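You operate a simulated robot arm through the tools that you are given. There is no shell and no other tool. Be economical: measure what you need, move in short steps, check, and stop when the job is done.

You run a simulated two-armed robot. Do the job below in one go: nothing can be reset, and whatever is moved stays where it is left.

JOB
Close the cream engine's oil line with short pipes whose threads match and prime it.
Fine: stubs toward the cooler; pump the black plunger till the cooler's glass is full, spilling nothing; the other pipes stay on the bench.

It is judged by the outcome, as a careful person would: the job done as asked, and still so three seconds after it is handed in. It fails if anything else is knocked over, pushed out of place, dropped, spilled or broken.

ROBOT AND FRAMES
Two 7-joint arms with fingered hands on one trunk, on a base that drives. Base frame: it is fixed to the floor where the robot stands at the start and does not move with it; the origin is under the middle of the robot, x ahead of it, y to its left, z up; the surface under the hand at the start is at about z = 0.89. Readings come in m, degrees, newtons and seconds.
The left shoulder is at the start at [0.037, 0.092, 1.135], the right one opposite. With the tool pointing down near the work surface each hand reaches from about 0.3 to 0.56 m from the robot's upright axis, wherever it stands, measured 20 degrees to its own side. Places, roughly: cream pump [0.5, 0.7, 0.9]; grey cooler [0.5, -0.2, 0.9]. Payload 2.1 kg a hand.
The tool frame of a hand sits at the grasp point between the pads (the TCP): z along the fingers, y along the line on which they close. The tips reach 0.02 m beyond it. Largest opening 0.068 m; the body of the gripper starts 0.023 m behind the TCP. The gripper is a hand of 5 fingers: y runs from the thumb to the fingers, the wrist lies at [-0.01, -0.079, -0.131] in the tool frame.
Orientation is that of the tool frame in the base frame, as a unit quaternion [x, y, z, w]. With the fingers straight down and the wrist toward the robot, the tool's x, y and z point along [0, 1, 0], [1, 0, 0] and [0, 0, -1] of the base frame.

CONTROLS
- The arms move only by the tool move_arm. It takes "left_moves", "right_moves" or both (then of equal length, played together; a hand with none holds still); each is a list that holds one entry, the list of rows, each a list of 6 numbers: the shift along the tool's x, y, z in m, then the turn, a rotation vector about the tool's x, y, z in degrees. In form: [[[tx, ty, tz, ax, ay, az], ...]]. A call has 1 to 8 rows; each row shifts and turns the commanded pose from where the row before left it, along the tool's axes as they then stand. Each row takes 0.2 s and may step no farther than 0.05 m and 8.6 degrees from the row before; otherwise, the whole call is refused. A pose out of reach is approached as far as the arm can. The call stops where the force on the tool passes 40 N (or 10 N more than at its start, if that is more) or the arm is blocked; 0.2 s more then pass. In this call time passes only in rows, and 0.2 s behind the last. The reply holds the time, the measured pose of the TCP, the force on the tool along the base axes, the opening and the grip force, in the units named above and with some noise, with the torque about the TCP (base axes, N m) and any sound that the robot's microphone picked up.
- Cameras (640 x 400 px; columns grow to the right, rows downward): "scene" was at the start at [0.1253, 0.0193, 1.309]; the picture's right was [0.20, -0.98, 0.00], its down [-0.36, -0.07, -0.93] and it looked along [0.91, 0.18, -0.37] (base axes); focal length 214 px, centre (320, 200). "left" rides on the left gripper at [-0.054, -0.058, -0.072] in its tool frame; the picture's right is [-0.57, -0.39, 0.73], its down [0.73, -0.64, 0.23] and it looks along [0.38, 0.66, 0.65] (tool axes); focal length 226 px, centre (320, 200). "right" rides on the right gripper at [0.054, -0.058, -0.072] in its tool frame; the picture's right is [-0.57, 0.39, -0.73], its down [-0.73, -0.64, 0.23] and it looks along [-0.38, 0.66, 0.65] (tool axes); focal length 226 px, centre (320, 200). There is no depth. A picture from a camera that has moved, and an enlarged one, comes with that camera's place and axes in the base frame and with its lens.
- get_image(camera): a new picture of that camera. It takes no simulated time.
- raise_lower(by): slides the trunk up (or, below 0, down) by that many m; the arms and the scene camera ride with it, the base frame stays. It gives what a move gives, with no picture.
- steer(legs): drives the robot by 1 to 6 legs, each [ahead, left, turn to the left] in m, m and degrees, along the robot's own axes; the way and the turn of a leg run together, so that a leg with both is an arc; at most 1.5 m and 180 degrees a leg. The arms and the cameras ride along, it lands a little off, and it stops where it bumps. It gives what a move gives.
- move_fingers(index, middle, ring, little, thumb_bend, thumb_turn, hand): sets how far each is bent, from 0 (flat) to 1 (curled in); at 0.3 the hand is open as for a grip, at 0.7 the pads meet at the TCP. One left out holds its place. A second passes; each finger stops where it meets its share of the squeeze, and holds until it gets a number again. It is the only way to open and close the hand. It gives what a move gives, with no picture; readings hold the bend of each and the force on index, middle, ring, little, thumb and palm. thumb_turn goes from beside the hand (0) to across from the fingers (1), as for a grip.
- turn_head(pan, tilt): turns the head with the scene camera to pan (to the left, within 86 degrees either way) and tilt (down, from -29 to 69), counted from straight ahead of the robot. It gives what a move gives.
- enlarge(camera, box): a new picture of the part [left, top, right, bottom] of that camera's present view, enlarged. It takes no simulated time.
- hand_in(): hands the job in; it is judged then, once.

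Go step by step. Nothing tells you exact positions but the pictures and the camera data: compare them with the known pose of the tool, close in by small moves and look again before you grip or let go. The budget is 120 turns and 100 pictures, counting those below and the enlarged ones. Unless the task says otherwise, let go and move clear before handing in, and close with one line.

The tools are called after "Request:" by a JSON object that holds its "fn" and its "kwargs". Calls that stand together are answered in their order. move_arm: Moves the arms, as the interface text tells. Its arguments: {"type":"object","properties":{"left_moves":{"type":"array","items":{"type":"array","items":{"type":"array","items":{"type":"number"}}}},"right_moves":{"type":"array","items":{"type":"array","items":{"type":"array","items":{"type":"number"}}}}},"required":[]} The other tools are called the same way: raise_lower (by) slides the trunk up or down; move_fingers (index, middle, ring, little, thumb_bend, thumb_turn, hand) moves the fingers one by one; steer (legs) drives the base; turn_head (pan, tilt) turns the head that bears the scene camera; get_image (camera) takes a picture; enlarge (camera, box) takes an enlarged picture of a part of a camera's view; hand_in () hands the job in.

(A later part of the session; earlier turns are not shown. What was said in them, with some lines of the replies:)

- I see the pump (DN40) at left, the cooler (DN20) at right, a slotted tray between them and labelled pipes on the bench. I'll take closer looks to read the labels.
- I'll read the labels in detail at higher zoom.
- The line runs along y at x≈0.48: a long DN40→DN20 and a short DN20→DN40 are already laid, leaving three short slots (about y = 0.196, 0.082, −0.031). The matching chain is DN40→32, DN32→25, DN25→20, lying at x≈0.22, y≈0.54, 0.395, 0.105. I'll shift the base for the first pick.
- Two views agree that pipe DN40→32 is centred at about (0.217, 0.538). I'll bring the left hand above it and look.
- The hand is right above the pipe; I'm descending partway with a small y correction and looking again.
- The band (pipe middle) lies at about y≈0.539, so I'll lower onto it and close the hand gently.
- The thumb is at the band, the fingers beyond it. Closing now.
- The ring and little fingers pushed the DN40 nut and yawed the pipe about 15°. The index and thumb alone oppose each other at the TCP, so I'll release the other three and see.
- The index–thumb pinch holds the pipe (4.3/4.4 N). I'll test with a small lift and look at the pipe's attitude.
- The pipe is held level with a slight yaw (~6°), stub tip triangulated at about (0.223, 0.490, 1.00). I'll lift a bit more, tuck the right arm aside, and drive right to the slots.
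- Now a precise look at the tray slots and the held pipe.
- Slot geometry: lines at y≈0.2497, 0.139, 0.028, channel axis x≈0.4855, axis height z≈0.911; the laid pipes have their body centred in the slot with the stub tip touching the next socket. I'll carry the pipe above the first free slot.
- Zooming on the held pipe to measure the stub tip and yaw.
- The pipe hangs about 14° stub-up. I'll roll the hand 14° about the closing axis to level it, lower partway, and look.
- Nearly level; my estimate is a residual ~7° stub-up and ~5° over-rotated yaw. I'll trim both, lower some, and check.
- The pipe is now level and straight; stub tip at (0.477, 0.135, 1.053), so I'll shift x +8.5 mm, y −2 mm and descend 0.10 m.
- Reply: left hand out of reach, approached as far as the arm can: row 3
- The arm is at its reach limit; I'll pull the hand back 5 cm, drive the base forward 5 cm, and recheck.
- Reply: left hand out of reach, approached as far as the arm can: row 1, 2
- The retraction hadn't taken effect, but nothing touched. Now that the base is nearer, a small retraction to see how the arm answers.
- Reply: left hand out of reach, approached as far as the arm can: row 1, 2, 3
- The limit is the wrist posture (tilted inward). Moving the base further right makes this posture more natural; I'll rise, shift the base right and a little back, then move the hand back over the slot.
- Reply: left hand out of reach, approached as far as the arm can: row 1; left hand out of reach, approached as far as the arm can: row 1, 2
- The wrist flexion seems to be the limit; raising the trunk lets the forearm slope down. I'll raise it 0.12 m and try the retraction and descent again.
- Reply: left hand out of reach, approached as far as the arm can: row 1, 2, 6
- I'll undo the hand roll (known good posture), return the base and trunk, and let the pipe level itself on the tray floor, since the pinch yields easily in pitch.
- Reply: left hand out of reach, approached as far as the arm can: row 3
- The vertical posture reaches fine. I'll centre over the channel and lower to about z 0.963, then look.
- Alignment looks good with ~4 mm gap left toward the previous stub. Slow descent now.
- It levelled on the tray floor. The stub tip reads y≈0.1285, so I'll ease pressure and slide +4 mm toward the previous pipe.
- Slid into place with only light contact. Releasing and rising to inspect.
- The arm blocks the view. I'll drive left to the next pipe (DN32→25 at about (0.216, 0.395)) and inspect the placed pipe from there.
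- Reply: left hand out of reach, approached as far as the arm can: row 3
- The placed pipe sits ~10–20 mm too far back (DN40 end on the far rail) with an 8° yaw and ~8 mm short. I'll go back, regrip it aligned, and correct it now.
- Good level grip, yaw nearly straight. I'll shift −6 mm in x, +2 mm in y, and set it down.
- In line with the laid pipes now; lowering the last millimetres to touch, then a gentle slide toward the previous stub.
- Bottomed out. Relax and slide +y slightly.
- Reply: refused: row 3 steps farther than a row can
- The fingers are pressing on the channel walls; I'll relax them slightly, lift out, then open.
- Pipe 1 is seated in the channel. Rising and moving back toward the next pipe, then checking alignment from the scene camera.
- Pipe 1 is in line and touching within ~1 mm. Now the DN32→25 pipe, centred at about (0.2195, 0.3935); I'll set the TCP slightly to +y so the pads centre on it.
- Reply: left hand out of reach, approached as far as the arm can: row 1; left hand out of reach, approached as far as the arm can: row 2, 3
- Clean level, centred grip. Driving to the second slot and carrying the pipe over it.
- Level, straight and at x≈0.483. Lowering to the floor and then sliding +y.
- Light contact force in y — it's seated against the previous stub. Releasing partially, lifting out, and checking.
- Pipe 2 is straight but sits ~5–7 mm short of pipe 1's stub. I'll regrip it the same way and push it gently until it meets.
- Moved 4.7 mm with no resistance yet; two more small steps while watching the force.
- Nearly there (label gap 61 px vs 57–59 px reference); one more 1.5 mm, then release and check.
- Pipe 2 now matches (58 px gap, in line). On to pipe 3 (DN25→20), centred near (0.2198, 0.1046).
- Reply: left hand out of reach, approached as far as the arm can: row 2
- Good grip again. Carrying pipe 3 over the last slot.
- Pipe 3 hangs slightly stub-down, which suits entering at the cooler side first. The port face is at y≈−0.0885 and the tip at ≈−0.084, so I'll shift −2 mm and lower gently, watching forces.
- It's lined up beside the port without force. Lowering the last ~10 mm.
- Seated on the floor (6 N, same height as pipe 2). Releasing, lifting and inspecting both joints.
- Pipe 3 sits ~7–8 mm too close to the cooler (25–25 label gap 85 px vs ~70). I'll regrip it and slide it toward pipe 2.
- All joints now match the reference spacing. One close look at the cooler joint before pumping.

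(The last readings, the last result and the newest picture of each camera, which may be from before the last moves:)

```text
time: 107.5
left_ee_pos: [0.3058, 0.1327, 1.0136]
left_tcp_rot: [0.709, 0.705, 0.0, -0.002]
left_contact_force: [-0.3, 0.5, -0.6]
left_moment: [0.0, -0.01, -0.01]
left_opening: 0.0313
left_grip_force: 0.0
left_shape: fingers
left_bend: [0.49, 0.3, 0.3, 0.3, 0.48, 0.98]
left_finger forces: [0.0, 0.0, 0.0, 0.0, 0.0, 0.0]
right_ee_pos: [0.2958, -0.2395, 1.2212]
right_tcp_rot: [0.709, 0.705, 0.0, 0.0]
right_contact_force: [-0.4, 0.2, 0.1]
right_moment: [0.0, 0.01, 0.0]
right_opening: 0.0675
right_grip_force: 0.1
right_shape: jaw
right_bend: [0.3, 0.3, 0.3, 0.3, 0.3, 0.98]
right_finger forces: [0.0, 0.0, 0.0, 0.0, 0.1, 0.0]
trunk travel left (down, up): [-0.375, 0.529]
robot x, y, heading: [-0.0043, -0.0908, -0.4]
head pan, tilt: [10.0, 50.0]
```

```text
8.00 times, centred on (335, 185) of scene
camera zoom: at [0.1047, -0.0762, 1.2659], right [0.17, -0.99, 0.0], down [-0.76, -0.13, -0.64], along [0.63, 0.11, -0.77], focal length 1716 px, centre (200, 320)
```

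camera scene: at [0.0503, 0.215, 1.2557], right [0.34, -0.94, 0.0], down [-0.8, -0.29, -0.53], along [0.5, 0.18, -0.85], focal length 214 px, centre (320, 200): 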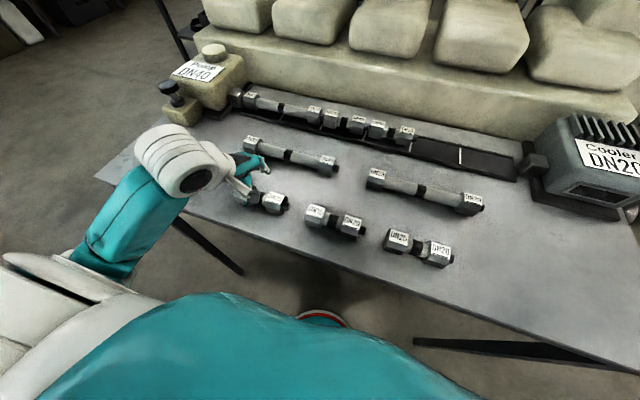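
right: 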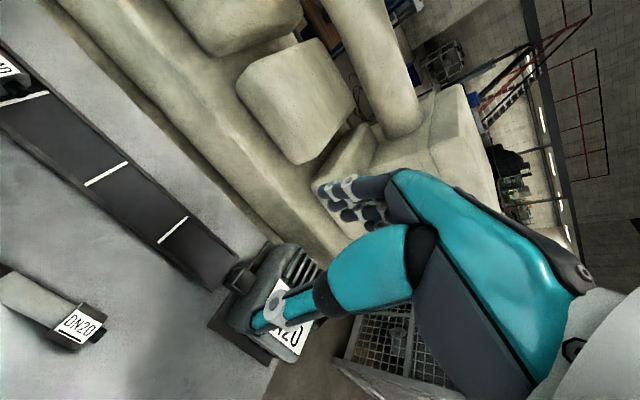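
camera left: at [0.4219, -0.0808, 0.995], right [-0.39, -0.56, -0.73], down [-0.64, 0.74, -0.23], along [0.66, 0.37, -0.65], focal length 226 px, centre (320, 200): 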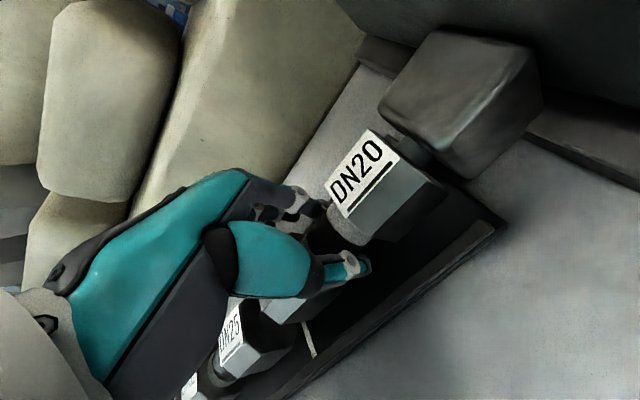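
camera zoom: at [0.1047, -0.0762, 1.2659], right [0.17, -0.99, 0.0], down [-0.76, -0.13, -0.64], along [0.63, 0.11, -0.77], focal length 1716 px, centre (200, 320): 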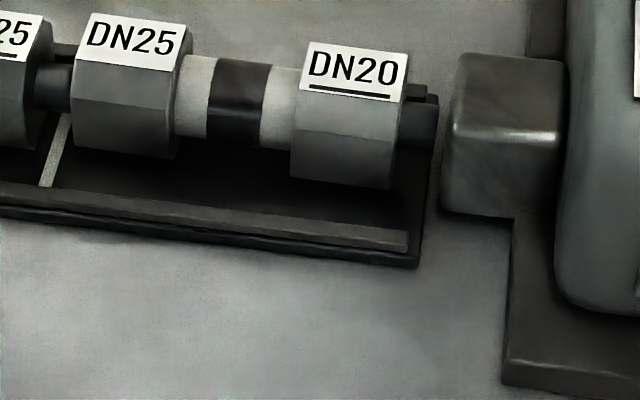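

The joint to pipe 2 is slightly engaged while the stub is ~2.5 mm short of the cooler port; I'll balance it by sliding pipe 3 back 2 mm.

Request:
{"fn": "move_arm", "kwargs": {"left_moves": [[[-0.03, 0.035, 0, 0, 0, 0], [-0.03, 0.035, 0, 0, 0, 0], [-0.03, 0.035, 0, 0, 0, 0], [-0.03, 0.035, 0, 0, 0, 0], [-0.031, 0.035, 0, 0, 0, 0], [0, 0, 0.04, 0, 0, 0], [0, 0, 0.03, 0, 0, 0], [0, 0, 0, 0, 0, 0]]]}}

Request:
{"fn": "move_arm", "kwargs": {"left_moves": [[[0, 0, 0.012, 0, 0, 0], [0, 0, 0.005, 0, 0, 0], [0, 0, 0, 0, 0, 0]]]}}

Request:
{"fn": "move_fingers", "kwargs": {"hand": "left", "index": 0.7, "thumb_bend": 0.7}}

Request:
{"fn": "move_arm", "kwargs": {"left_moves": [[[-0.001, 0, 0, 0, 0, 0], [-0.001, 0, 0, 0, 0, 0], [0, 0, 0, 0, 0, 0]]]}}

Request:
{"fn": "move_fingers", "kwargs": {"hand": "left", "index": 0.49, "thumb_bend": 0.48}}

Request:
{"fn": "move_arm", "kwargs": {"left_moves": [[[0, 0, -0.012, 0, 0, 0], [0, 0, -0.03, 0, 0, 0], [0, 0, -0.045, 0, 0, 0], [0.03, -0.035, 0, 0, 0, 0], [0.03, -0.035, 0, 0, 0, 0], [0.03, -0.035, 0, 0, 0, 0], [0.03, -0.035, 0, 0, 0, 0], [0.03, -0.035, 0, 0, 0, 0]]]}}

Request:
{"fn": "enlarge", "kwargs": {"camera": "scene", "box": [255, 150, 375, 210]}}

```text
time: 109.3
left_ee_pos: [0.4814, -0.0196, 0.9412]
left_tcp_rot: [0.709, 0.705, -0.001, -0.001]
left_contact_force: [-0.6, 0.8, -0.3]
left_moment: [0.02, 0.01, 0.01]
left_opening: 0.0313
left_grip_force: 0.0
left_shape: fingers
left_bend: [0.49, 0.3, 0.3, 0.3, 0.48, 0.98]
left_finger forces: [0.0, 0.0, 0.0, 0.0, 0.1, 0.0]
right_ee_pos: [0.2963, -0.2407, 1.2211]
right_tcp_rot: [0.709, 0.705, -0.001, 0.0]
right_contact_force: [-0.3, 0.0, 0.0]
right_moment: [0.02, 0.0, 0.03]
right_opening: 0.0676
right_grip_force: 0.1
right_shape: jaw
right_bend: [0.3, 0.3, 0.3, 0.3, 0.3, 0.98]
right_finger forces: [0.0, 0.1, 0.1, 0.0, 0.1, 0.0]
trunk travel left (down, up): [-0.375, 0.529]
robot x, y, heading: [-0.0056, -0.0893, -0.1]
head pan, tilt: [10.0, 50.0]
```

```text
time: 110.2
left_ee_pos: [0.4806, -0.0205, 0.9253]
left_tcp_rot: [0.709, 0.706, -0.001, -0.001]
left_contact_force: [-0.4, -0.1, 0.0]
left_moment: [0.04, 0.0, 0.0]
left_opening: 0.0311
left_grip_force: 0.0
left_shape: fingers
left_bend: [0.49, 0.3, 0.3, 0.3, 0.48, 0.98]
left_finger forces: [0.0, 0.0, 0.1, 0.1, 0.1, 0.0]
right_ee_pos: [0.2967, -0.2397, 1.2212]
right_tcp_rot: [0.709, 0.705, 0.0, 0.0]
right_contact_force: [0.2, 0.1, 0.8]
right_moment: [0.02, 0.01, 0.01]
right_opening: 0.0676
right_grip_force: 0.1
right_shape: jaw
right_bend: [0.3, 0.3, 0.3, 0.3, 0.3, 0.98]
right_finger forces: [0.0, 0.1, 0.0, 0.1, 0.0, 0.0]
trunk travel left (down, up): [-0.375, 0.529]
robot x, y, heading: [-0.0079, -0.0916, -0.3]
head pan, tilt: [10.0, 50.0]
```

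```text
time: 111.2
left_ee_pos: [0.4809, -0.0203, 0.9243]
left_tcp_rot: [0.708, 0.706, -0.002, -0.001]
left_contact_force: [0.1, 0.9, 0.4]
left_moment: [0.0, -0.02, -0.01]
left_opening: 0.0139
left_grip_force: 3.8
left_shape: fingers
left_bend: [0.59, 0.3, 0.3, 0.3, 0.58, 0.97]
left_finger forces: [3.9, 0.0, 0.0, 0.0, 4.0, 0.1]
right_ee_pos: [0.2963, -0.2398, 1.221]
right_tcp_rot: [0.709, 0.705, 0.0, 0.0]
right_contact_force: [0.7, 0.5, -0.1]
right_moment: [0.01, 0.01, 0.02]
right_opening: 0.0678
right_grip_force: 0.1
right_shape: jaw
right_bend: [0.3, 0.3, 0.3, 0.3, 0.3, 0.98]
right_finger forces: [0.1, 0.0, 0.1, 0.1, 0.0, 0.0]
trunk travel left (down, up): [-0.375, 0.529]
robot x, y, heading: [-0.007, -0.0929, -0.3]
head pan, tilt: [10.0, 50.0]
```

```text
time: 112.0
left_ee_pos: [0.4809, -0.0229, 0.9245]
left_tcp_rot: [0.708, 0.706, -0.001, -0.001]
left_contact_force: [-1.0, 0.5, -0.1]
left_moment: [0.0, 0.0, 0.06]
left_opening: 0.0139
left_grip_force: 4.6
left_shape: fingers
left_bend: [0.59, 0.3, 0.3, 0.3, 0.61, 0.97]
left_finger forces: [4.1, 0.1, 0.0, 0.0, 3.9, 0.1]
right_ee_pos: [0.2959, -0.2412, 1.2216]
right_tcp_rot: [0.709, 0.705, 0.0, -0.001]
right_contact_force: [0.0, -0.2, 0.4]
right_moment: [0.0, -0.02, -0.01]
right_opening: 0.0677
right_grip_force: 0.0
right_shape: jaw
right_bend: [0.3, 0.3, 0.3, 0.3, 0.3, 0.98]
right_finger forces: [0.1, 0.0, 0.0, 0.0, 0.0, 0.0]
trunk travel left (down, up): [-0.375, 0.529]
robot x, y, heading: [-0.008, -0.09, -0.4]
head pan, tilt: [10.0, 50.0]
```

```text
time: 113.0
left_ee_pos: [0.4815, -0.0224, 0.9244]
left_tcp_rot: [0.708, 0.706, -0.001, -0.001]
left_contact_force: [0.2, 0.2, -0.2]
left_moment: [0.0, 0.01, -0.01]
left_opening: 0.0308
left_grip_force: 0.1
left_shape: fingers
left_bend: [0.49, 0.3, 0.3, 0.3, 0.48, 0.98]
left_finger forces: [0.0, 0.0, 0.1, 0.1, 0.1, 0.0]
right_ee_pos: [0.2978, -0.2414, 1.2212]
right_tcp_rot: [0.709, 0.705, 0.0, -0.001]
right_contact_force: [0.0, -0.4, -0.2]
right_moment: [0.01, 0.0, 0.02]
right_opening: 0.068
right_grip_force: 0.1
right_shape: jaw
right_bend: [0.3, 0.3, 0.3, 0.3, 0.3, 0.98]
right_finger forces: [0.0, 0.0, 0.0, 0.0, 0.0, 0.1]
trunk travel left (down, up): [-0.375, 0.529]
robot x, y, heading: [-0.0063, -0.0904, -0.3]
head pan, tilt: [10.0, 50.0]
```

```text
time: 114.8
left_ee_pos: [0.3058, 0.1287, 1.0141]
left_tcp_rot: [0.709, 0.705, -0.001, -0.002]
left_contact_force: [-0.3, 0.5, -0.9]
left_moment: [0.01, 0.0, -0.01]
left_opening: 0.0315
left_grip_force: 0.0
left_shape: fingers
left_bend: [0.49, 0.3, 0.3, 0.3, 0.48, 0.98]
left_finger forces: [0.0, 0.1, 0.0, 0.0, 0.1, 0.1]
right_ee_pos: [0.2967, -0.2392, 1.2229]
right_tcp_rot: [0.709, 0.705, 0.001, -0.001]
right_contact_force: [0.2, 1.0, 0.8]
right_moment: [0.01, 0.01, 0.03]
right_opening: 0.0676
right_grip_force: 0.0
right_shape: jaw
right_bend: [0.3, 0.3, 0.3, 0.3, 0.3, 0.98]
right_finger forces: [0.1, 0.1, 0.0, 0.0, 0.0, 0.1]
trunk travel left (down, up): [-0.375, 0.529]
robot x, y, heading: [-0.0044, -0.0898, -0.6]
head pan, tilt: [10.0, 50.0]
```

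```text
5.33 times, centred on (315, 180) of scene
camera zoom: at [0.1047, -0.0762, 1.2659], right [0.17, -0.99, 0.0], down [-0.76, -0.13, -0.64], along [0.63, 0.11, -0.77], focal length 1144 px, centre (347, 307)
```

zoom: 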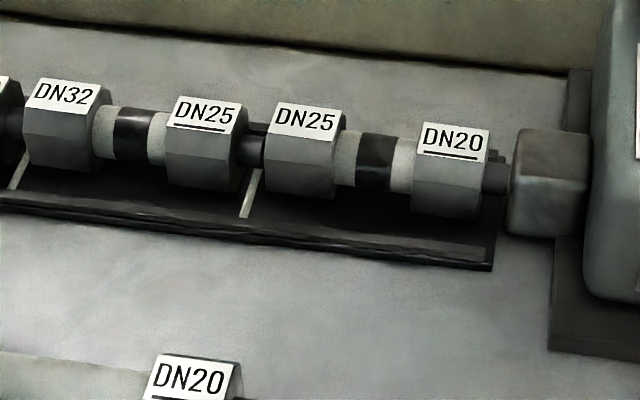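

All joints look closed. Now to the pump: I triangulate the black knob at about (0.381, 0.697), top z≈0.982. Rising and driving there with the index and thumb pinched together as a pusher, other fingers curled.

Request:
{"fn": "move_arm", "kwargs": {"left_moves": [[[0, 0, -0.04, 0, 0, 0], [0, 0, -0.04, 0, 0, 0], [0, 0, -0.03, 0, 0, 0], [0, 0, 0, 0, 0, 0]]]}}

Request:
{"fn": "steer", "kwargs": {"legs": [[-0.05, 0.6, 0]]}}

Request:
{"fn": "move_fingers", "kwargs": {"hand": "left", "index": 0.7, "middle": 0.9, "ring": 0.9, "little": 0.9, "thumb_bend": 0.7}}

Request:
{"fn": "turn_head", "kwargs": {"pan": 25, "tilt": 45}}

Request:
{"fn": "get_image", "kwargs": {"camera": "scene"}}

```text
time: 115.8
left_ee_pos: [0.3073, 0.1268, 1.1227]
left_tcp_rot: [0.708, 0.706, -0.002, -0.001]
left_contact_force: [-0.2, -0.7, -0.2]
left_moment: [-0.02, -0.02, -0.01]
left_opening: 0.0314
left_grip_force: 0.0
left_shape: fingers
left_bend: [0.49, 0.3, 0.3, 0.3, 0.48, 0.98]
left_finger forces: [0.0, 0.0, 0.0, 0.0, 0.0, 0.0]
right_ee_pos: [0.2971, -0.2415, 1.2213]
right_tcp_rot: [0.709, 0.705, 0.0, 0.0]
right_contact_force: [-0.6, -0.6, 0.0]
right_moment: [0.0, -0.01, -0.02]
right_opening: 0.0677
right_grip_force: 0.0
right_shape: jaw
right_bend: [0.3, 0.3, 0.3, 0.3, 0.3, 0.98]
right_finger forces: [0.0, 0.1, 0.1, 0.0, 0.0, 0.0]
trunk travel left (down, up): [-0.375, 0.529]
robot x, y, heading: [-0.0052, -0.0926, -0.1]
head pan, tilt: [10.0, 50.0]
```

```text
time: 119.1
left_ee_pos: [0.26, 0.7223, 1.1236]
left_tcp_rot: [0.709, 0.705, -0.001, -0.001]
left_contact_force: [0.7, 0.9, 0.6]
left_moment: [0.0, -0.01, -0.03]
left_opening: 0.0315
left_grip_force: 0.1
left_shape: fingers
left_bend: [0.49, 0.3, 0.3, 0.3, 0.48, 0.98]
left_finger forces: [0.0, 0.1, 0.0, 0.0, 0.0, 0.1]
right_ee_pos: [0.2504, 0.3556, 1.2227]
right_tcp_rot: [0.709, 0.706, 0.0, 0.0]
right_contact_force: [-0.9, -0.9, 0.4]
right_moment: [0.03, 0.01, 0.0]
right_opening: 0.0676
right_grip_force: 0.1
right_shape: jaw
right_bend: [0.3, 0.3, 0.3, 0.3, 0.3, 0.98]
right_finger forces: [0.1, 0.0, 0.0, 0.0, 0.0, 0.1]
trunk travel left (down, up): [-0.375, 0.529]
robot x, y, heading: [-0.0499, 0.5087, -0.1]
head pan, tilt: [10.0, 50.0]
```

```text
time: 120.1
left_ee_pos: [0.2604, 0.7232, 1.1237]
left_tcp_rot: [0.709, 0.705, 0.0, -0.001]
left_contact_force: [0.2, -0.7, 0.9]
left_moment: [0.02, -0.01, 0.01]
left_opening: 0.0001
left_grip_force: 0.0
left_shape: fingers
left_bend: [0.7, 0.9, 0.9, 0.9, 0.7, 0.98]
left_finger forces: [0.0, 0.0, 0.1, 0.0, 0.0, 0.0]
right_ee_pos: [0.2496, 0.3555, 1.2213]
right_tcp_rot: [0.709, 0.705, 0.0, -0.001]
right_contact_force: [0.0, -0.3, -0.2]
right_moment: [0.02, -0.02, -0.02]
right_opening: 0.0677
right_grip_force: 0.1
right_shape: jaw
right_bend: [0.3, 0.3, 0.3, 0.3, 0.3, 0.98]
right_finger forces: [0.0, 0.0, 0.0, 0.0, 0.0, 0.0]
trunk travel left (down, up): [-0.375, 0.529]
robot x, y, heading: [-0.0541, 0.5034, -0.2]
head pan, tilt: [10.0, 50.0]
```

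```text
time: 120.9
left_ee_pos: [0.2595, 0.7227, 1.1223]
left_tcp_rot: [0.709, 0.705, -0.001, -0.002]
left_contact_force: [0.6, 1.1, -0.4]
left_moment: [0.04, 0.0, -0.04]
left_opening: 0.0
left_grip_force: 0.0
left_shape: fingers
left_bend: [0.7, 0.9, 0.9, 0.9, 0.7, 0.98]
left_finger forces: [0.0, 0.0, 0.0, 0.0, 0.1, 0.0]
right_ee_pos: [0.2494, 0.3554, 1.2216]
right_tcp_rot: [0.709, 0.705, 0.0, 0.0]
right_contact_force: [-0.1, 0.4, -0.5]
right_moment: [-0.01, -0.02, 0.01]
right_opening: 0.0678
right_grip_force: 0.1
right_shape: jaw
right_bend: [0.3, 0.3, 0.3, 0.3, 0.3, 0.98]
right_finger forces: [0.1, 0.0, 0.0, 0.0, 0.1, 0.0]
trunk travel left (down, up): [-0.375, 0.529]
robot x, y, heading: [-0.0531, 0.5039, -0.3]
head pan, tilt: [25.0, 45.0]
```

```text
12 pictures are left
camera scene: at [0.0563, 0.5408, 1.2728], right [0.42, -0.91, 0.0], down [-0.64, -0.29, -0.71], along [0.64, 0.29, -0.71], focal length 214 px, centre (320, 200)
```

scene: 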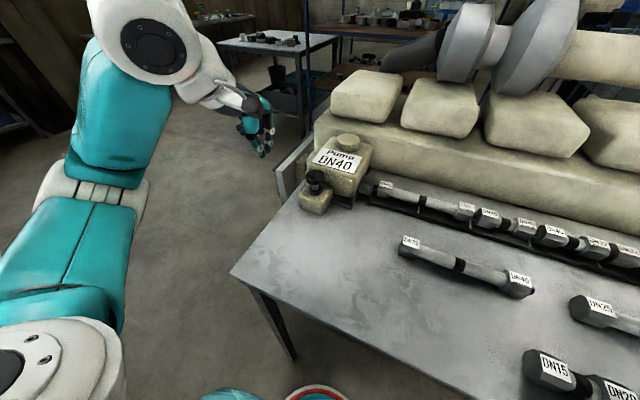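

The knob at (0.379, 0.698) is confirmed by this third view. Moving the pinched fingertips above it.

Request:
{"fn": "move_arm", "kwargs": {"left_moves": [[[-0.008, 0.04, 0, 0, 0, 0], [-0.008, 0.04, 0, 0, 0, 0], [-0.008, 0.039, 0, 0, 0, 0], [0, 0, 0.045, 0, 0, 0], [0, 0, 0.035, 0, 0, 0], [0, 0, 0, 0, 0, 0]]]}}

Request:
{"fn": "enlarge", "kwargs": {"camera": "scene", "box": [250, 90, 410, 220]}}

```text
time: 122.3
left_ee_pos: [0.3797, 0.6975, 1.0435]
left_tcp_rot: [0.709, 0.705, -0.002, -0.001]
left_contact_force: [-0.2, 0.4, 0.9]
left_moment: [-0.03, 0.01, -0.02]
left_opening: 0.0
left_grip_force: 0.0
left_shape: fingers
left_bend: [0.7, 0.9, 0.9, 0.9, 0.7, 0.98]
left_finger forces: [0.0, 0.1, 0.0, 0.0, 0.0, 0.1]
right_ee_pos: [0.2499, 0.3555, 1.2216]
right_tcp_rot: [0.709, 0.705, 0.0, 0.0]
right_contact_force: [-0.5, 0.1, 0.0]
right_moment: [-0.04, 0.01, 0.0]
right_opening: 0.0678
right_grip_force: 0.1
right_shape: jaw
right_bend: [0.3, 0.3, 0.3, 0.3, 0.3, 0.98]
right_finger forces: [0.0, 0.0, 0.1, 0.0, 0.0, 0.1]
trunk travel left (down, up): [-0.375, 0.529]
robot x, y, heading: [-0.0529, 0.5077, -0.3]
head pan, tilt: [25.0, 45.0]
```

```text
3.08 times, centred on (330, 155) of scene
camera zoom: at [0.0564, 0.5408, 1.2728], right [0.42, -0.91, 0.0], down [-0.64, -0.3, -0.71], along [0.64, 0.3, -0.71], focal length 660 px, centre (289, 338)
```

zoom: 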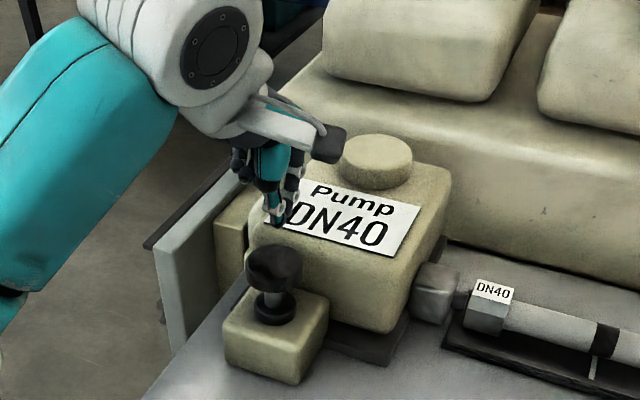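

Fingertips are just above the knob. A small +3/+4 mm trim, then pressing down in small steps.

Request:
{"fn": "move_arm", "kwargs": {"left_moves": [[[0.004, 0.003, 0.02, 0, 0, 0], [0, 0, 0.01, 0, 0, 0], [0, 0, 0.008, 0, 0, 0], [0, 0, 0.006, 0, 0, 0], [0, 0, 0.006, 0, 0, 0], [0, 0, 0.006, 0, 0, 0], [0, 0, 0, 0, 0, 0]]]}}

Request:
{"fn": "enlarge", "kwargs": {"camera": "scene", "box": [250, 90, 410, 220]}}

```text
time: 123.9
left_ee_pos: [0.3825, 0.7024, 0.9872]
left_tcp_rot: [0.709, 0.706, -0.001, -0.001]
left_contact_force: [0.9, 0.0, 5.8]
left_moment: [-0.06, 0.0, 0.03]
left_opening: 0.0002
left_grip_force: 2.5
left_shape: fingers
left_bend: [0.7, 0.9, 0.9, 0.9, 0.7, 0.98]
left_finger forces: [2.8, 0.1, 0.1, 0.1, 2.7, 0.0]
right_ee_pos: [0.2506, 0.3544, 1.2219]
right_tcp_rot: [0.709, 0.705, 0.0, 0.0]
right_contact_force: [0.3, -0.7, 0.2]
right_moment: [-0.01, -0.01, -0.01]
right_opening: 0.0675
right_grip_force: 0.1
right_shape: jaw
right_bend: [0.3, 0.3, 0.3, 0.3, 0.3, 0.98]
right_finger forces: [0.1, 0.0, 0.1, 0.1, 0.1, 0.1]
trunk travel left (down, up): [-0.375, 0.529]
robot x, y, heading: [-0.052, 0.5067, -0.2]
head pan, tilt: [25.0, 45.0]
```

```text
3.08 times, centred on (330, 155) of scene
camera zoom: at [0.056, 0.5406, 1.2729], right [0.42, -0.91, 0.0], down [-0.64, -0.29, -0.71], along [0.64, 0.3, -0.71], focal length 660 px, centre (289, 338)
```

zoom: 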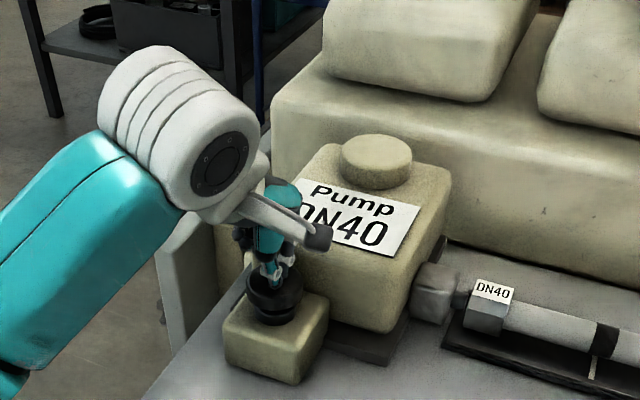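

The plunger moves down with ~6 N. Pressing further to find the bottom of the stroke.

Request:
{"fn": "move_arm", "kwargs": {"left_moves": [[[0, 0, 0.004, 0, 0, 0], [0, 0, 0.004, 0, 0, 0], [0, 0, 0, 0, 0, 0]]]}}

```text
time: 124.9
left_ee_pos: [0.3824, 0.7014, 0.9824]
left_tcp_rot: [0.708, 0.706, 0.003, 0.004]
left_contact_force: [-1.7, 0.0, 20.5]
left_moment: [-0.16, 0.16, 0.0]
left_opening: 0.0
left_grip_force: 10.3
left_shape: fingers
left_bend: [0.7, 0.9, 0.9, 0.9, 0.71, 0.98]
left_finger forces: [4.2, 0.1, 0.1, 0.0, 16.0, 0.0]
right_ee_pos: [0.2484, 0.356, 1.2214]
right_tcp_rot: [0.709, 0.705, 0.002, 0.0]
right_contact_force: [0.4, 0.5, 0.3]
right_moment: [0.0, 0.0, 0.02]
right_opening: 0.0678
right_grip_force: 0.0
right_shape: jaw
right_bend: [0.3, 0.3, 0.3, 0.3, 0.3, 0.98]
right_finger forces: [0.0, 0.0, 0.0, 0.1, 0.1, 0.0]
trunk travel left (down, up): [-0.375, 0.529]
robot x, y, heading: [-0.0513, 0.5075, -0.5]
head pan, tilt: [25.0, 45.0]
stopped in row 3 (left hand): the force on the tool passed its limit at 41 N (the readings are from after the stop); the commanded pose is now the measured one
```

Bottom reached (z≈0.984). Now letting the plunger rise, and looking at the cooler glass.

Request:
{"fn": "move_arm", "kwargs": {"left_moves": [[[0, 0, -0.012, 0, 0, 0], [0, 0, -0.014, 0, 0, 0], [0, 0, 0, 0, 0, 0], [0, 0, 0, 0, 0, 0]]], "right_moves": [[[-0.03, -0.03, 0, 0, 0, 0], [-0.03, -0.03, 0, 0, 0, 0], [0, -0.02, -0.03, 0, 0, 0], [0, 0, -0.04, 0, 0, 0]]]}}

Request:
{"fn": "turn_head", "kwargs": {"pan": -58, "tilt": 22}}

Request:
{"fn": "get_image", "kwargs": {"camera": "scene"}}

```text
time: 125.9
left_ee_pos: [0.383, 0.703, 1.0062]
left_tcp_rot: [0.709, 0.706, 0.001, 0.003]
left_contact_force: [-0.4, -0.2, -0.4]
left_moment: [-0.02, 0.02, -0.02]
left_opening: 0.0
left_grip_force: 0.2
left_shape: fingers
left_bend: [0.7, 0.9, 0.9, 0.9, 0.7, 0.98]
left_finger forces: [0.1, 0.0, 0.0, 0.0, 0.0, 0.1]
right_ee_pos: [0.1688, 0.2941, 1.2918]
right_tcp_rot: [0.709, 0.705, 0.001, -0.001]
right_contact_force: [0.3, 0.3, 0.0]
right_moment: [0.0, -0.01, -0.01]
right_opening: 0.0678
right_grip_force: 0.1
right_shape: jaw
right_bend: [0.3, 0.3, 0.3, 0.3, 0.3, 0.98]
right_finger forces: [0.1, 0.1, 0.0, 0.0, 0.0, 0.1]
trunk travel left (down, up): [-0.375, 0.529]
robot x, y, heading: [-0.0547, 0.5039, -0.2]
head pan, tilt: [25.0, 45.0]
```

```text
time: 127.4
left_ee_pos: [0.3823, 0.7034, 1.0071]
left_tcp_rot: [0.708, 0.706, 0.001, 0.002]
left_contact_force: [-0.2, 0.5, 0.1]
left_moment: [0.03, -0.02, 0.0]
left_opening: 0.0
left_grip_force: 0.1
left_shape: fingers
left_bend: [0.7, 0.9, 0.9, 0.9, 0.7, 0.98]
left_finger forces: [0.0, 0.0, 0.0, 0.0, 0.0, 0.0]
right_ee_pos: [0.1704, 0.2951, 1.2912]
right_tcp_rot: [0.709, 0.706, 0.0, 0.001]
right_contact_force: [0.8, 0.9, 0.2]
right_moment: [-0.01, 0.01, -0.02]
right_opening: 0.0676
right_grip_force: 0.1
right_shape: jaw
right_bend: [0.3, 0.3, 0.3, 0.3, 0.3, 0.98]
right_finger forces: [0.0, 0.0, 0.0, 0.0, 0.0, 0.0]
trunk travel left (down, up): [-0.375, 0.529]
robot x, y, heading: [-0.0528, 0.5095, -0.2]
head pan, tilt: [-58.0, 22.0]
```

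```text
9 pictures are left
camera scene: at [0.0312, 0.4279, 1.3082], right [-0.85, -0.53, 0.0], down [-0.2, 0.32, -0.93], along [0.49, -0.79, -0.37], focal length 214 px, centre (320, 200)
```

scene: 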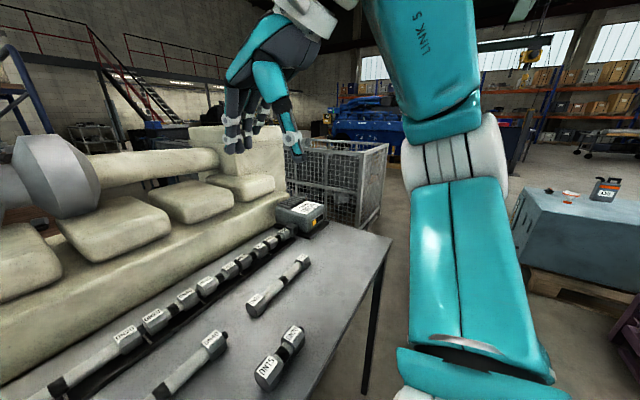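

The cooler is visible and its glass shows some orange oil. Zooming in.

Request:
{"fn": "enlarge", "kwargs": {"camera": "scene", "box": [270, 190, 350, 245]}}

```text
7.27 times, centred on (310, 218) of scene
camera zoom: at [0.0312, 0.4279, 1.3082], right [-0.85, -0.53, 0.0], down [-0.2, 0.32, -0.93], along [0.49, -0.79, -0.37], focal length 1560 px, centre (393, 73)
```

zoom: 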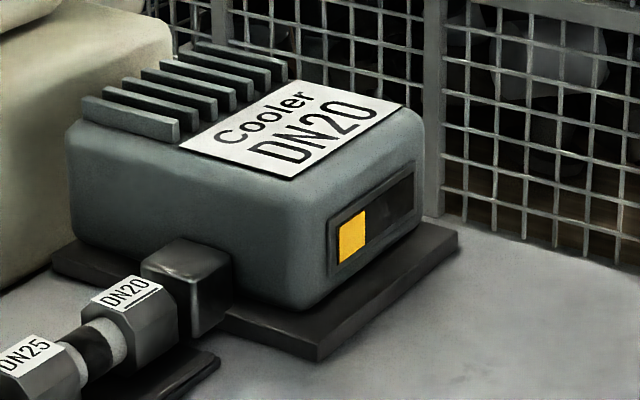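

The line works: one full stroke filled about a third of the glass, with no leak. A second identical stroke.

Request:
{"fn": "move_arm", "kwargs": {"left_moves": [[[0, 0, 0.008, 0, 0, 0], [0, 0, 0.007, 0, 0, 0], [0, 0, 0.005, 0, 0, 0], [0, 0, 0.003, 0, 0, 0], [0, 0, 0, 0, 0, 0]]]}}

Request:
{"fn": "enlarge", "kwargs": {"camera": "scene", "box": [270, 190, 350, 245]}}

```text
time: 128.6
left_ee_pos: [0.3823, 0.7021, 0.9835]
left_tcp_rot: [0.708, 0.706, 0.001, 0.003]
left_contact_force: [-0.1, -0.3, 6.0]
left_moment: [-0.04, 0.04, -0.02]
left_opening: 0.0002
left_grip_force: 3.4
left_shape: fingers
left_bend: [0.7, 0.9, 0.9, 0.9, 0.7, 0.98]
left_finger forces: [1.0, 0.1, 0.0, 0.1, 5.5, 0.0]
right_ee_pos: [0.1689, 0.2945, 1.2914]
right_tcp_rot: [0.709, 0.705, 0.0, 0.001]
right_contact_force: [-0.5, 0.2, -0.4]
right_moment: [0.02, 0.0, 0.0]
right_opening: 0.0679
right_grip_force: 0.1
right_shape: jaw
right_bend: [0.3, 0.3, 0.3, 0.3, 0.3, 0.98]
right_finger forces: [0.0, 0.0, 0.1, 0.0, 0.0, 0.0]
trunk travel left (down, up): [-0.375, 0.529]
robot x, y, heading: [-0.0489, 0.5052, -0.2]
head pan, tilt: [-58.0, 22.0]
```

```text
7.27 times, centred on (310, 218) of scene
camera zoom: at [0.0306, 0.4277, 1.3083], right [-0.85, -0.53, 0.0], down [-0.2, 0.32, -0.93], along [0.49, -0.79, -0.37], focal length 1560 px, centre (393, 73)
```

zoom: 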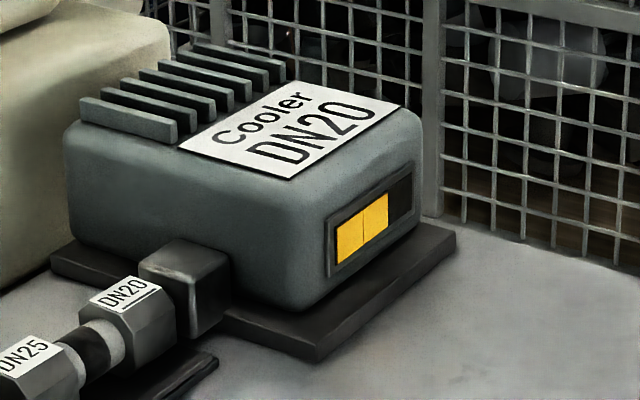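

Two thirds full after two strokes. Third stroke: up fully, then down.

Request:
{"fn": "move_arm", "kwargs": {"left_moves": [[[0, 0, -0.012, 0, 0, 0], [0, 0, -0.012, 0, 0, 0], [0, 0, 0, 0, 0, 0], [0, 0, 0, 0, 0, 0]]]}}

Request:
{"fn": "move_arm", "kwargs": {"left_moves": [[[0, 0, 0.008, 0, 0, 0], [0, 0, 0.007, 0, 0, 0], [0, 0, 0.005, 0, 0, 0], [0, 0, 0.004, 0, 0, 0], [0, 0, 0, 0, 0, 0]]]}}

Request:
{"fn": "enlarge", "kwargs": {"camera": "scene", "box": [270, 190, 350, 245]}}

```text
time: 129.6
left_ee_pos: [0.3828, 0.7018, 1.0072]
left_tcp_rot: [0.709, 0.705, 0.0, 0.001]
left_contact_force: [-0.6, 0.2, 0.2]
left_moment: [0.0, -0.03, 0.03]
left_opening: 0.0001
left_grip_force: 0.1
left_shape: fingers
left_bend: [0.7, 0.9, 0.9, 0.9, 0.7, 0.98]
left_finger forces: [0.1, 0.0, 0.0, 0.1, 0.0, 0.0]
right_ee_pos: [0.1683, 0.2957, 1.2911]
right_tcp_rot: [0.71, 0.705, 0.0, 0.001]
right_contact_force: [-0.2, -0.3, 1.3]
right_moment: [0.03, 0.0, 0.02]
right_opening: 0.0674
right_grip_force: 0.0
right_shape: jaw
right_bend: [0.3, 0.3, 0.3, 0.3, 0.3, 0.98]
right_finger forces: [0.0, 0.1, 0.1, 0.1, 0.0, 0.1]
trunk travel left (down, up): [-0.375, 0.529]
robot x, y, heading: [-0.0515, 0.5057, -0.4]
head pan, tilt: [-58.0, 22.0]
```

```text
time: 130.8
left_ee_pos: [0.3823, 0.7034, 0.9835]
left_tcp_rot: [0.708, 0.706, 0.001, 0.002]
left_contact_force: [-0.3, 0.2, 6.5]
left_moment: [-0.05, 0.03, -0.01]
left_opening: 0.0
left_grip_force: 3.6
left_shape: fingers
left_bend: [0.7, 0.9, 0.9, 0.9, 0.7, 0.98]
left_finger forces: [1.8, 0.0, 0.0, 0.1, 4.9, 0.0]
right_ee_pos: [0.1675, 0.2946, 1.2938]
right_tcp_rot: [0.709, 0.705, -0.001, 0.0]
right_contact_force: [0.7, -0.3, -0.2]
right_moment: [0.01, 0.02, -0.02]
right_opening: 0.0677
right_grip_force: 0.0
right_shape: jaw
right_bend: [0.3, 0.3, 0.3, 0.3, 0.3, 0.98]
right_finger forces: [0.1, 0.0, 0.1, 0.0, 0.2, 0.0]
trunk travel left (down, up): [-0.375, 0.529]
robot x, y, heading: [-0.0521, 0.5056, -0.3]
head pan, tilt: [-58.0, 22.0]
```

```text
7.27 times, centred on (310, 218) of scene
camera zoom: at [0.0306, 0.4276, 1.3083], right [-0.85, -0.53, 0.0], down [-0.2, 0.32, -0.93], along [0.49, -0.79, -0.37], focal length 1560 px, centre (393, 73)
```

zoom: 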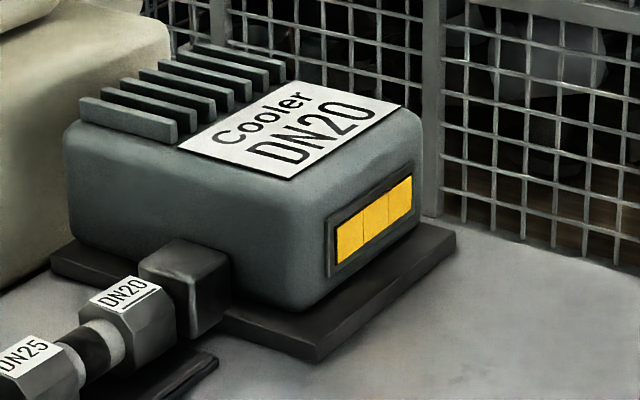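

The glass is full. I'll lift the hand off the plunger, move clear, and check the line once more.

Request:
{"fn": "move_arm", "kwargs": {"left_moves": [[[0, 0, -0.012, 0, 0, 0], [0, 0, -0.03, 0, 0, 0], [0, 0, -0.04, 0, 0, 0], [0, -0.04, -0.02, 0, 0, 0], [0, -0.04, 0, 0, 0, 0], [0, -0.02, 0, 0, 0, 0], [0, 0, 0, 0, 0, 0]]]}}

Request:
{"fn": "turn_head", "kwargs": {"pan": -25, "tilt": 35}}

Request:
{"fn": "get_image", "kwargs": {"camera": "scene"}}

```text
time: 132.4
left_ee_pos: [0.2806, 0.704, 1.0844]
left_tcp_rot: [0.708, 0.706, 0.001, 0.001]
left_contact_force: [0.6, -0.4, 0.6]
left_moment: [-0.01, 0.0, 0.0]
left_opening: 0.0003
left_grip_force: 0.1
left_shape: fingers
left_bend: [0.7, 0.9, 0.9, 0.9, 0.7, 0.98]
left_finger forces: [0.1, 0.1, 0.0, 0.0, 0.0, 0.0]
right_ee_pos: [0.1696, 0.2961, 1.2909]
right_tcp_rot: [0.709, 0.706, 0.0, 0.0]
right_contact_force: [-0.7, -0.2, -0.7]
right_moment: [0.0, 0.02, 0.03]
right_opening: 0.0675
right_grip_force: 0.1
right_shape: jaw
right_bend: [0.3, 0.3, 0.3, 0.3, 0.3, 0.98]
right_finger forces: [0.0, 0.1, 0.1, 0.0, 0.1, 0.0]
trunk travel left (down, up): [-0.375, 0.529]
robot x, y, heading: [-0.0526, 0.5062, -0.1]
head pan, tilt: [-58.0, 22.0]
```

```text
time: 133.4
left_ee_pos: [0.2814, 0.7031, 1.0851]
left_tcp_rot: [0.709, 0.705, 0.002, 0.003]
left_contact_force: [-0.9, -0.4, 0.3]
left_moment: [-0.04, 0.02, 0.0]
left_opening: 0.0
left_grip_force: 0.0
left_shape: fingers
left_bend: [0.7, 0.9, 0.9, 0.9, 0.7, 0.98]
left_finger forces: [0.0, 0.0, 0.1, 0.1, 0.0, 0.0]
right_ee_pos: [0.1692, 0.2953, 1.2922]
right_tcp_rot: [0.709, 0.705, 0.0, 0.0]
right_contact_force: [0.0, 0.0, 0.6]
right_moment: [0.0, -0.01, 0.0]
right_opening: 0.0679
right_grip_force: 0.1
right_shape: jaw
right_bend: [0.3, 0.3, 0.3, 0.3, 0.3, 0.98]
right_finger forces: [0.1, 0.1, 0.0, 0.0, 0.0, 0.0]
trunk travel left (down, up): [-0.375, 0.529]
robot x, y, heading: [-0.0509, 0.5039, -0.2]
head pan, tilt: [-25.0, 35.0]
```

```text
5 pictures are left
camera scene: at [0.062, 0.4692, 1.2877], right [-0.43, -0.9, 0.0], down [-0.52, 0.25, -0.82], along [0.74, -0.35, -0.57], focal length 214 px, centre (320, 200)
```

scene: 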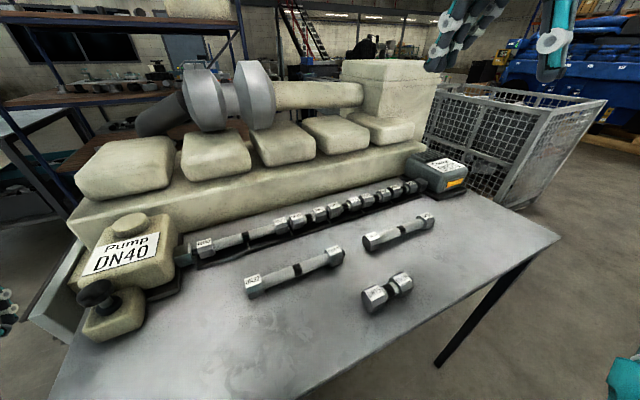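

The line is complete, the glass is full, nothing has spilled, and the remaining three pipes lie where they were on the bench. Handing in.

Request:
{"fn": "hand_in", "kwargs": {}}

```text
The job is handed in.
```

The oil line is closed with the three matching short pipes (DN40→32, DN32→25, DN25→20), stubs toward the cooler. Three pump strokes filled the cooler's glass with no spill that I could see. The other three pipes are still on the bench.
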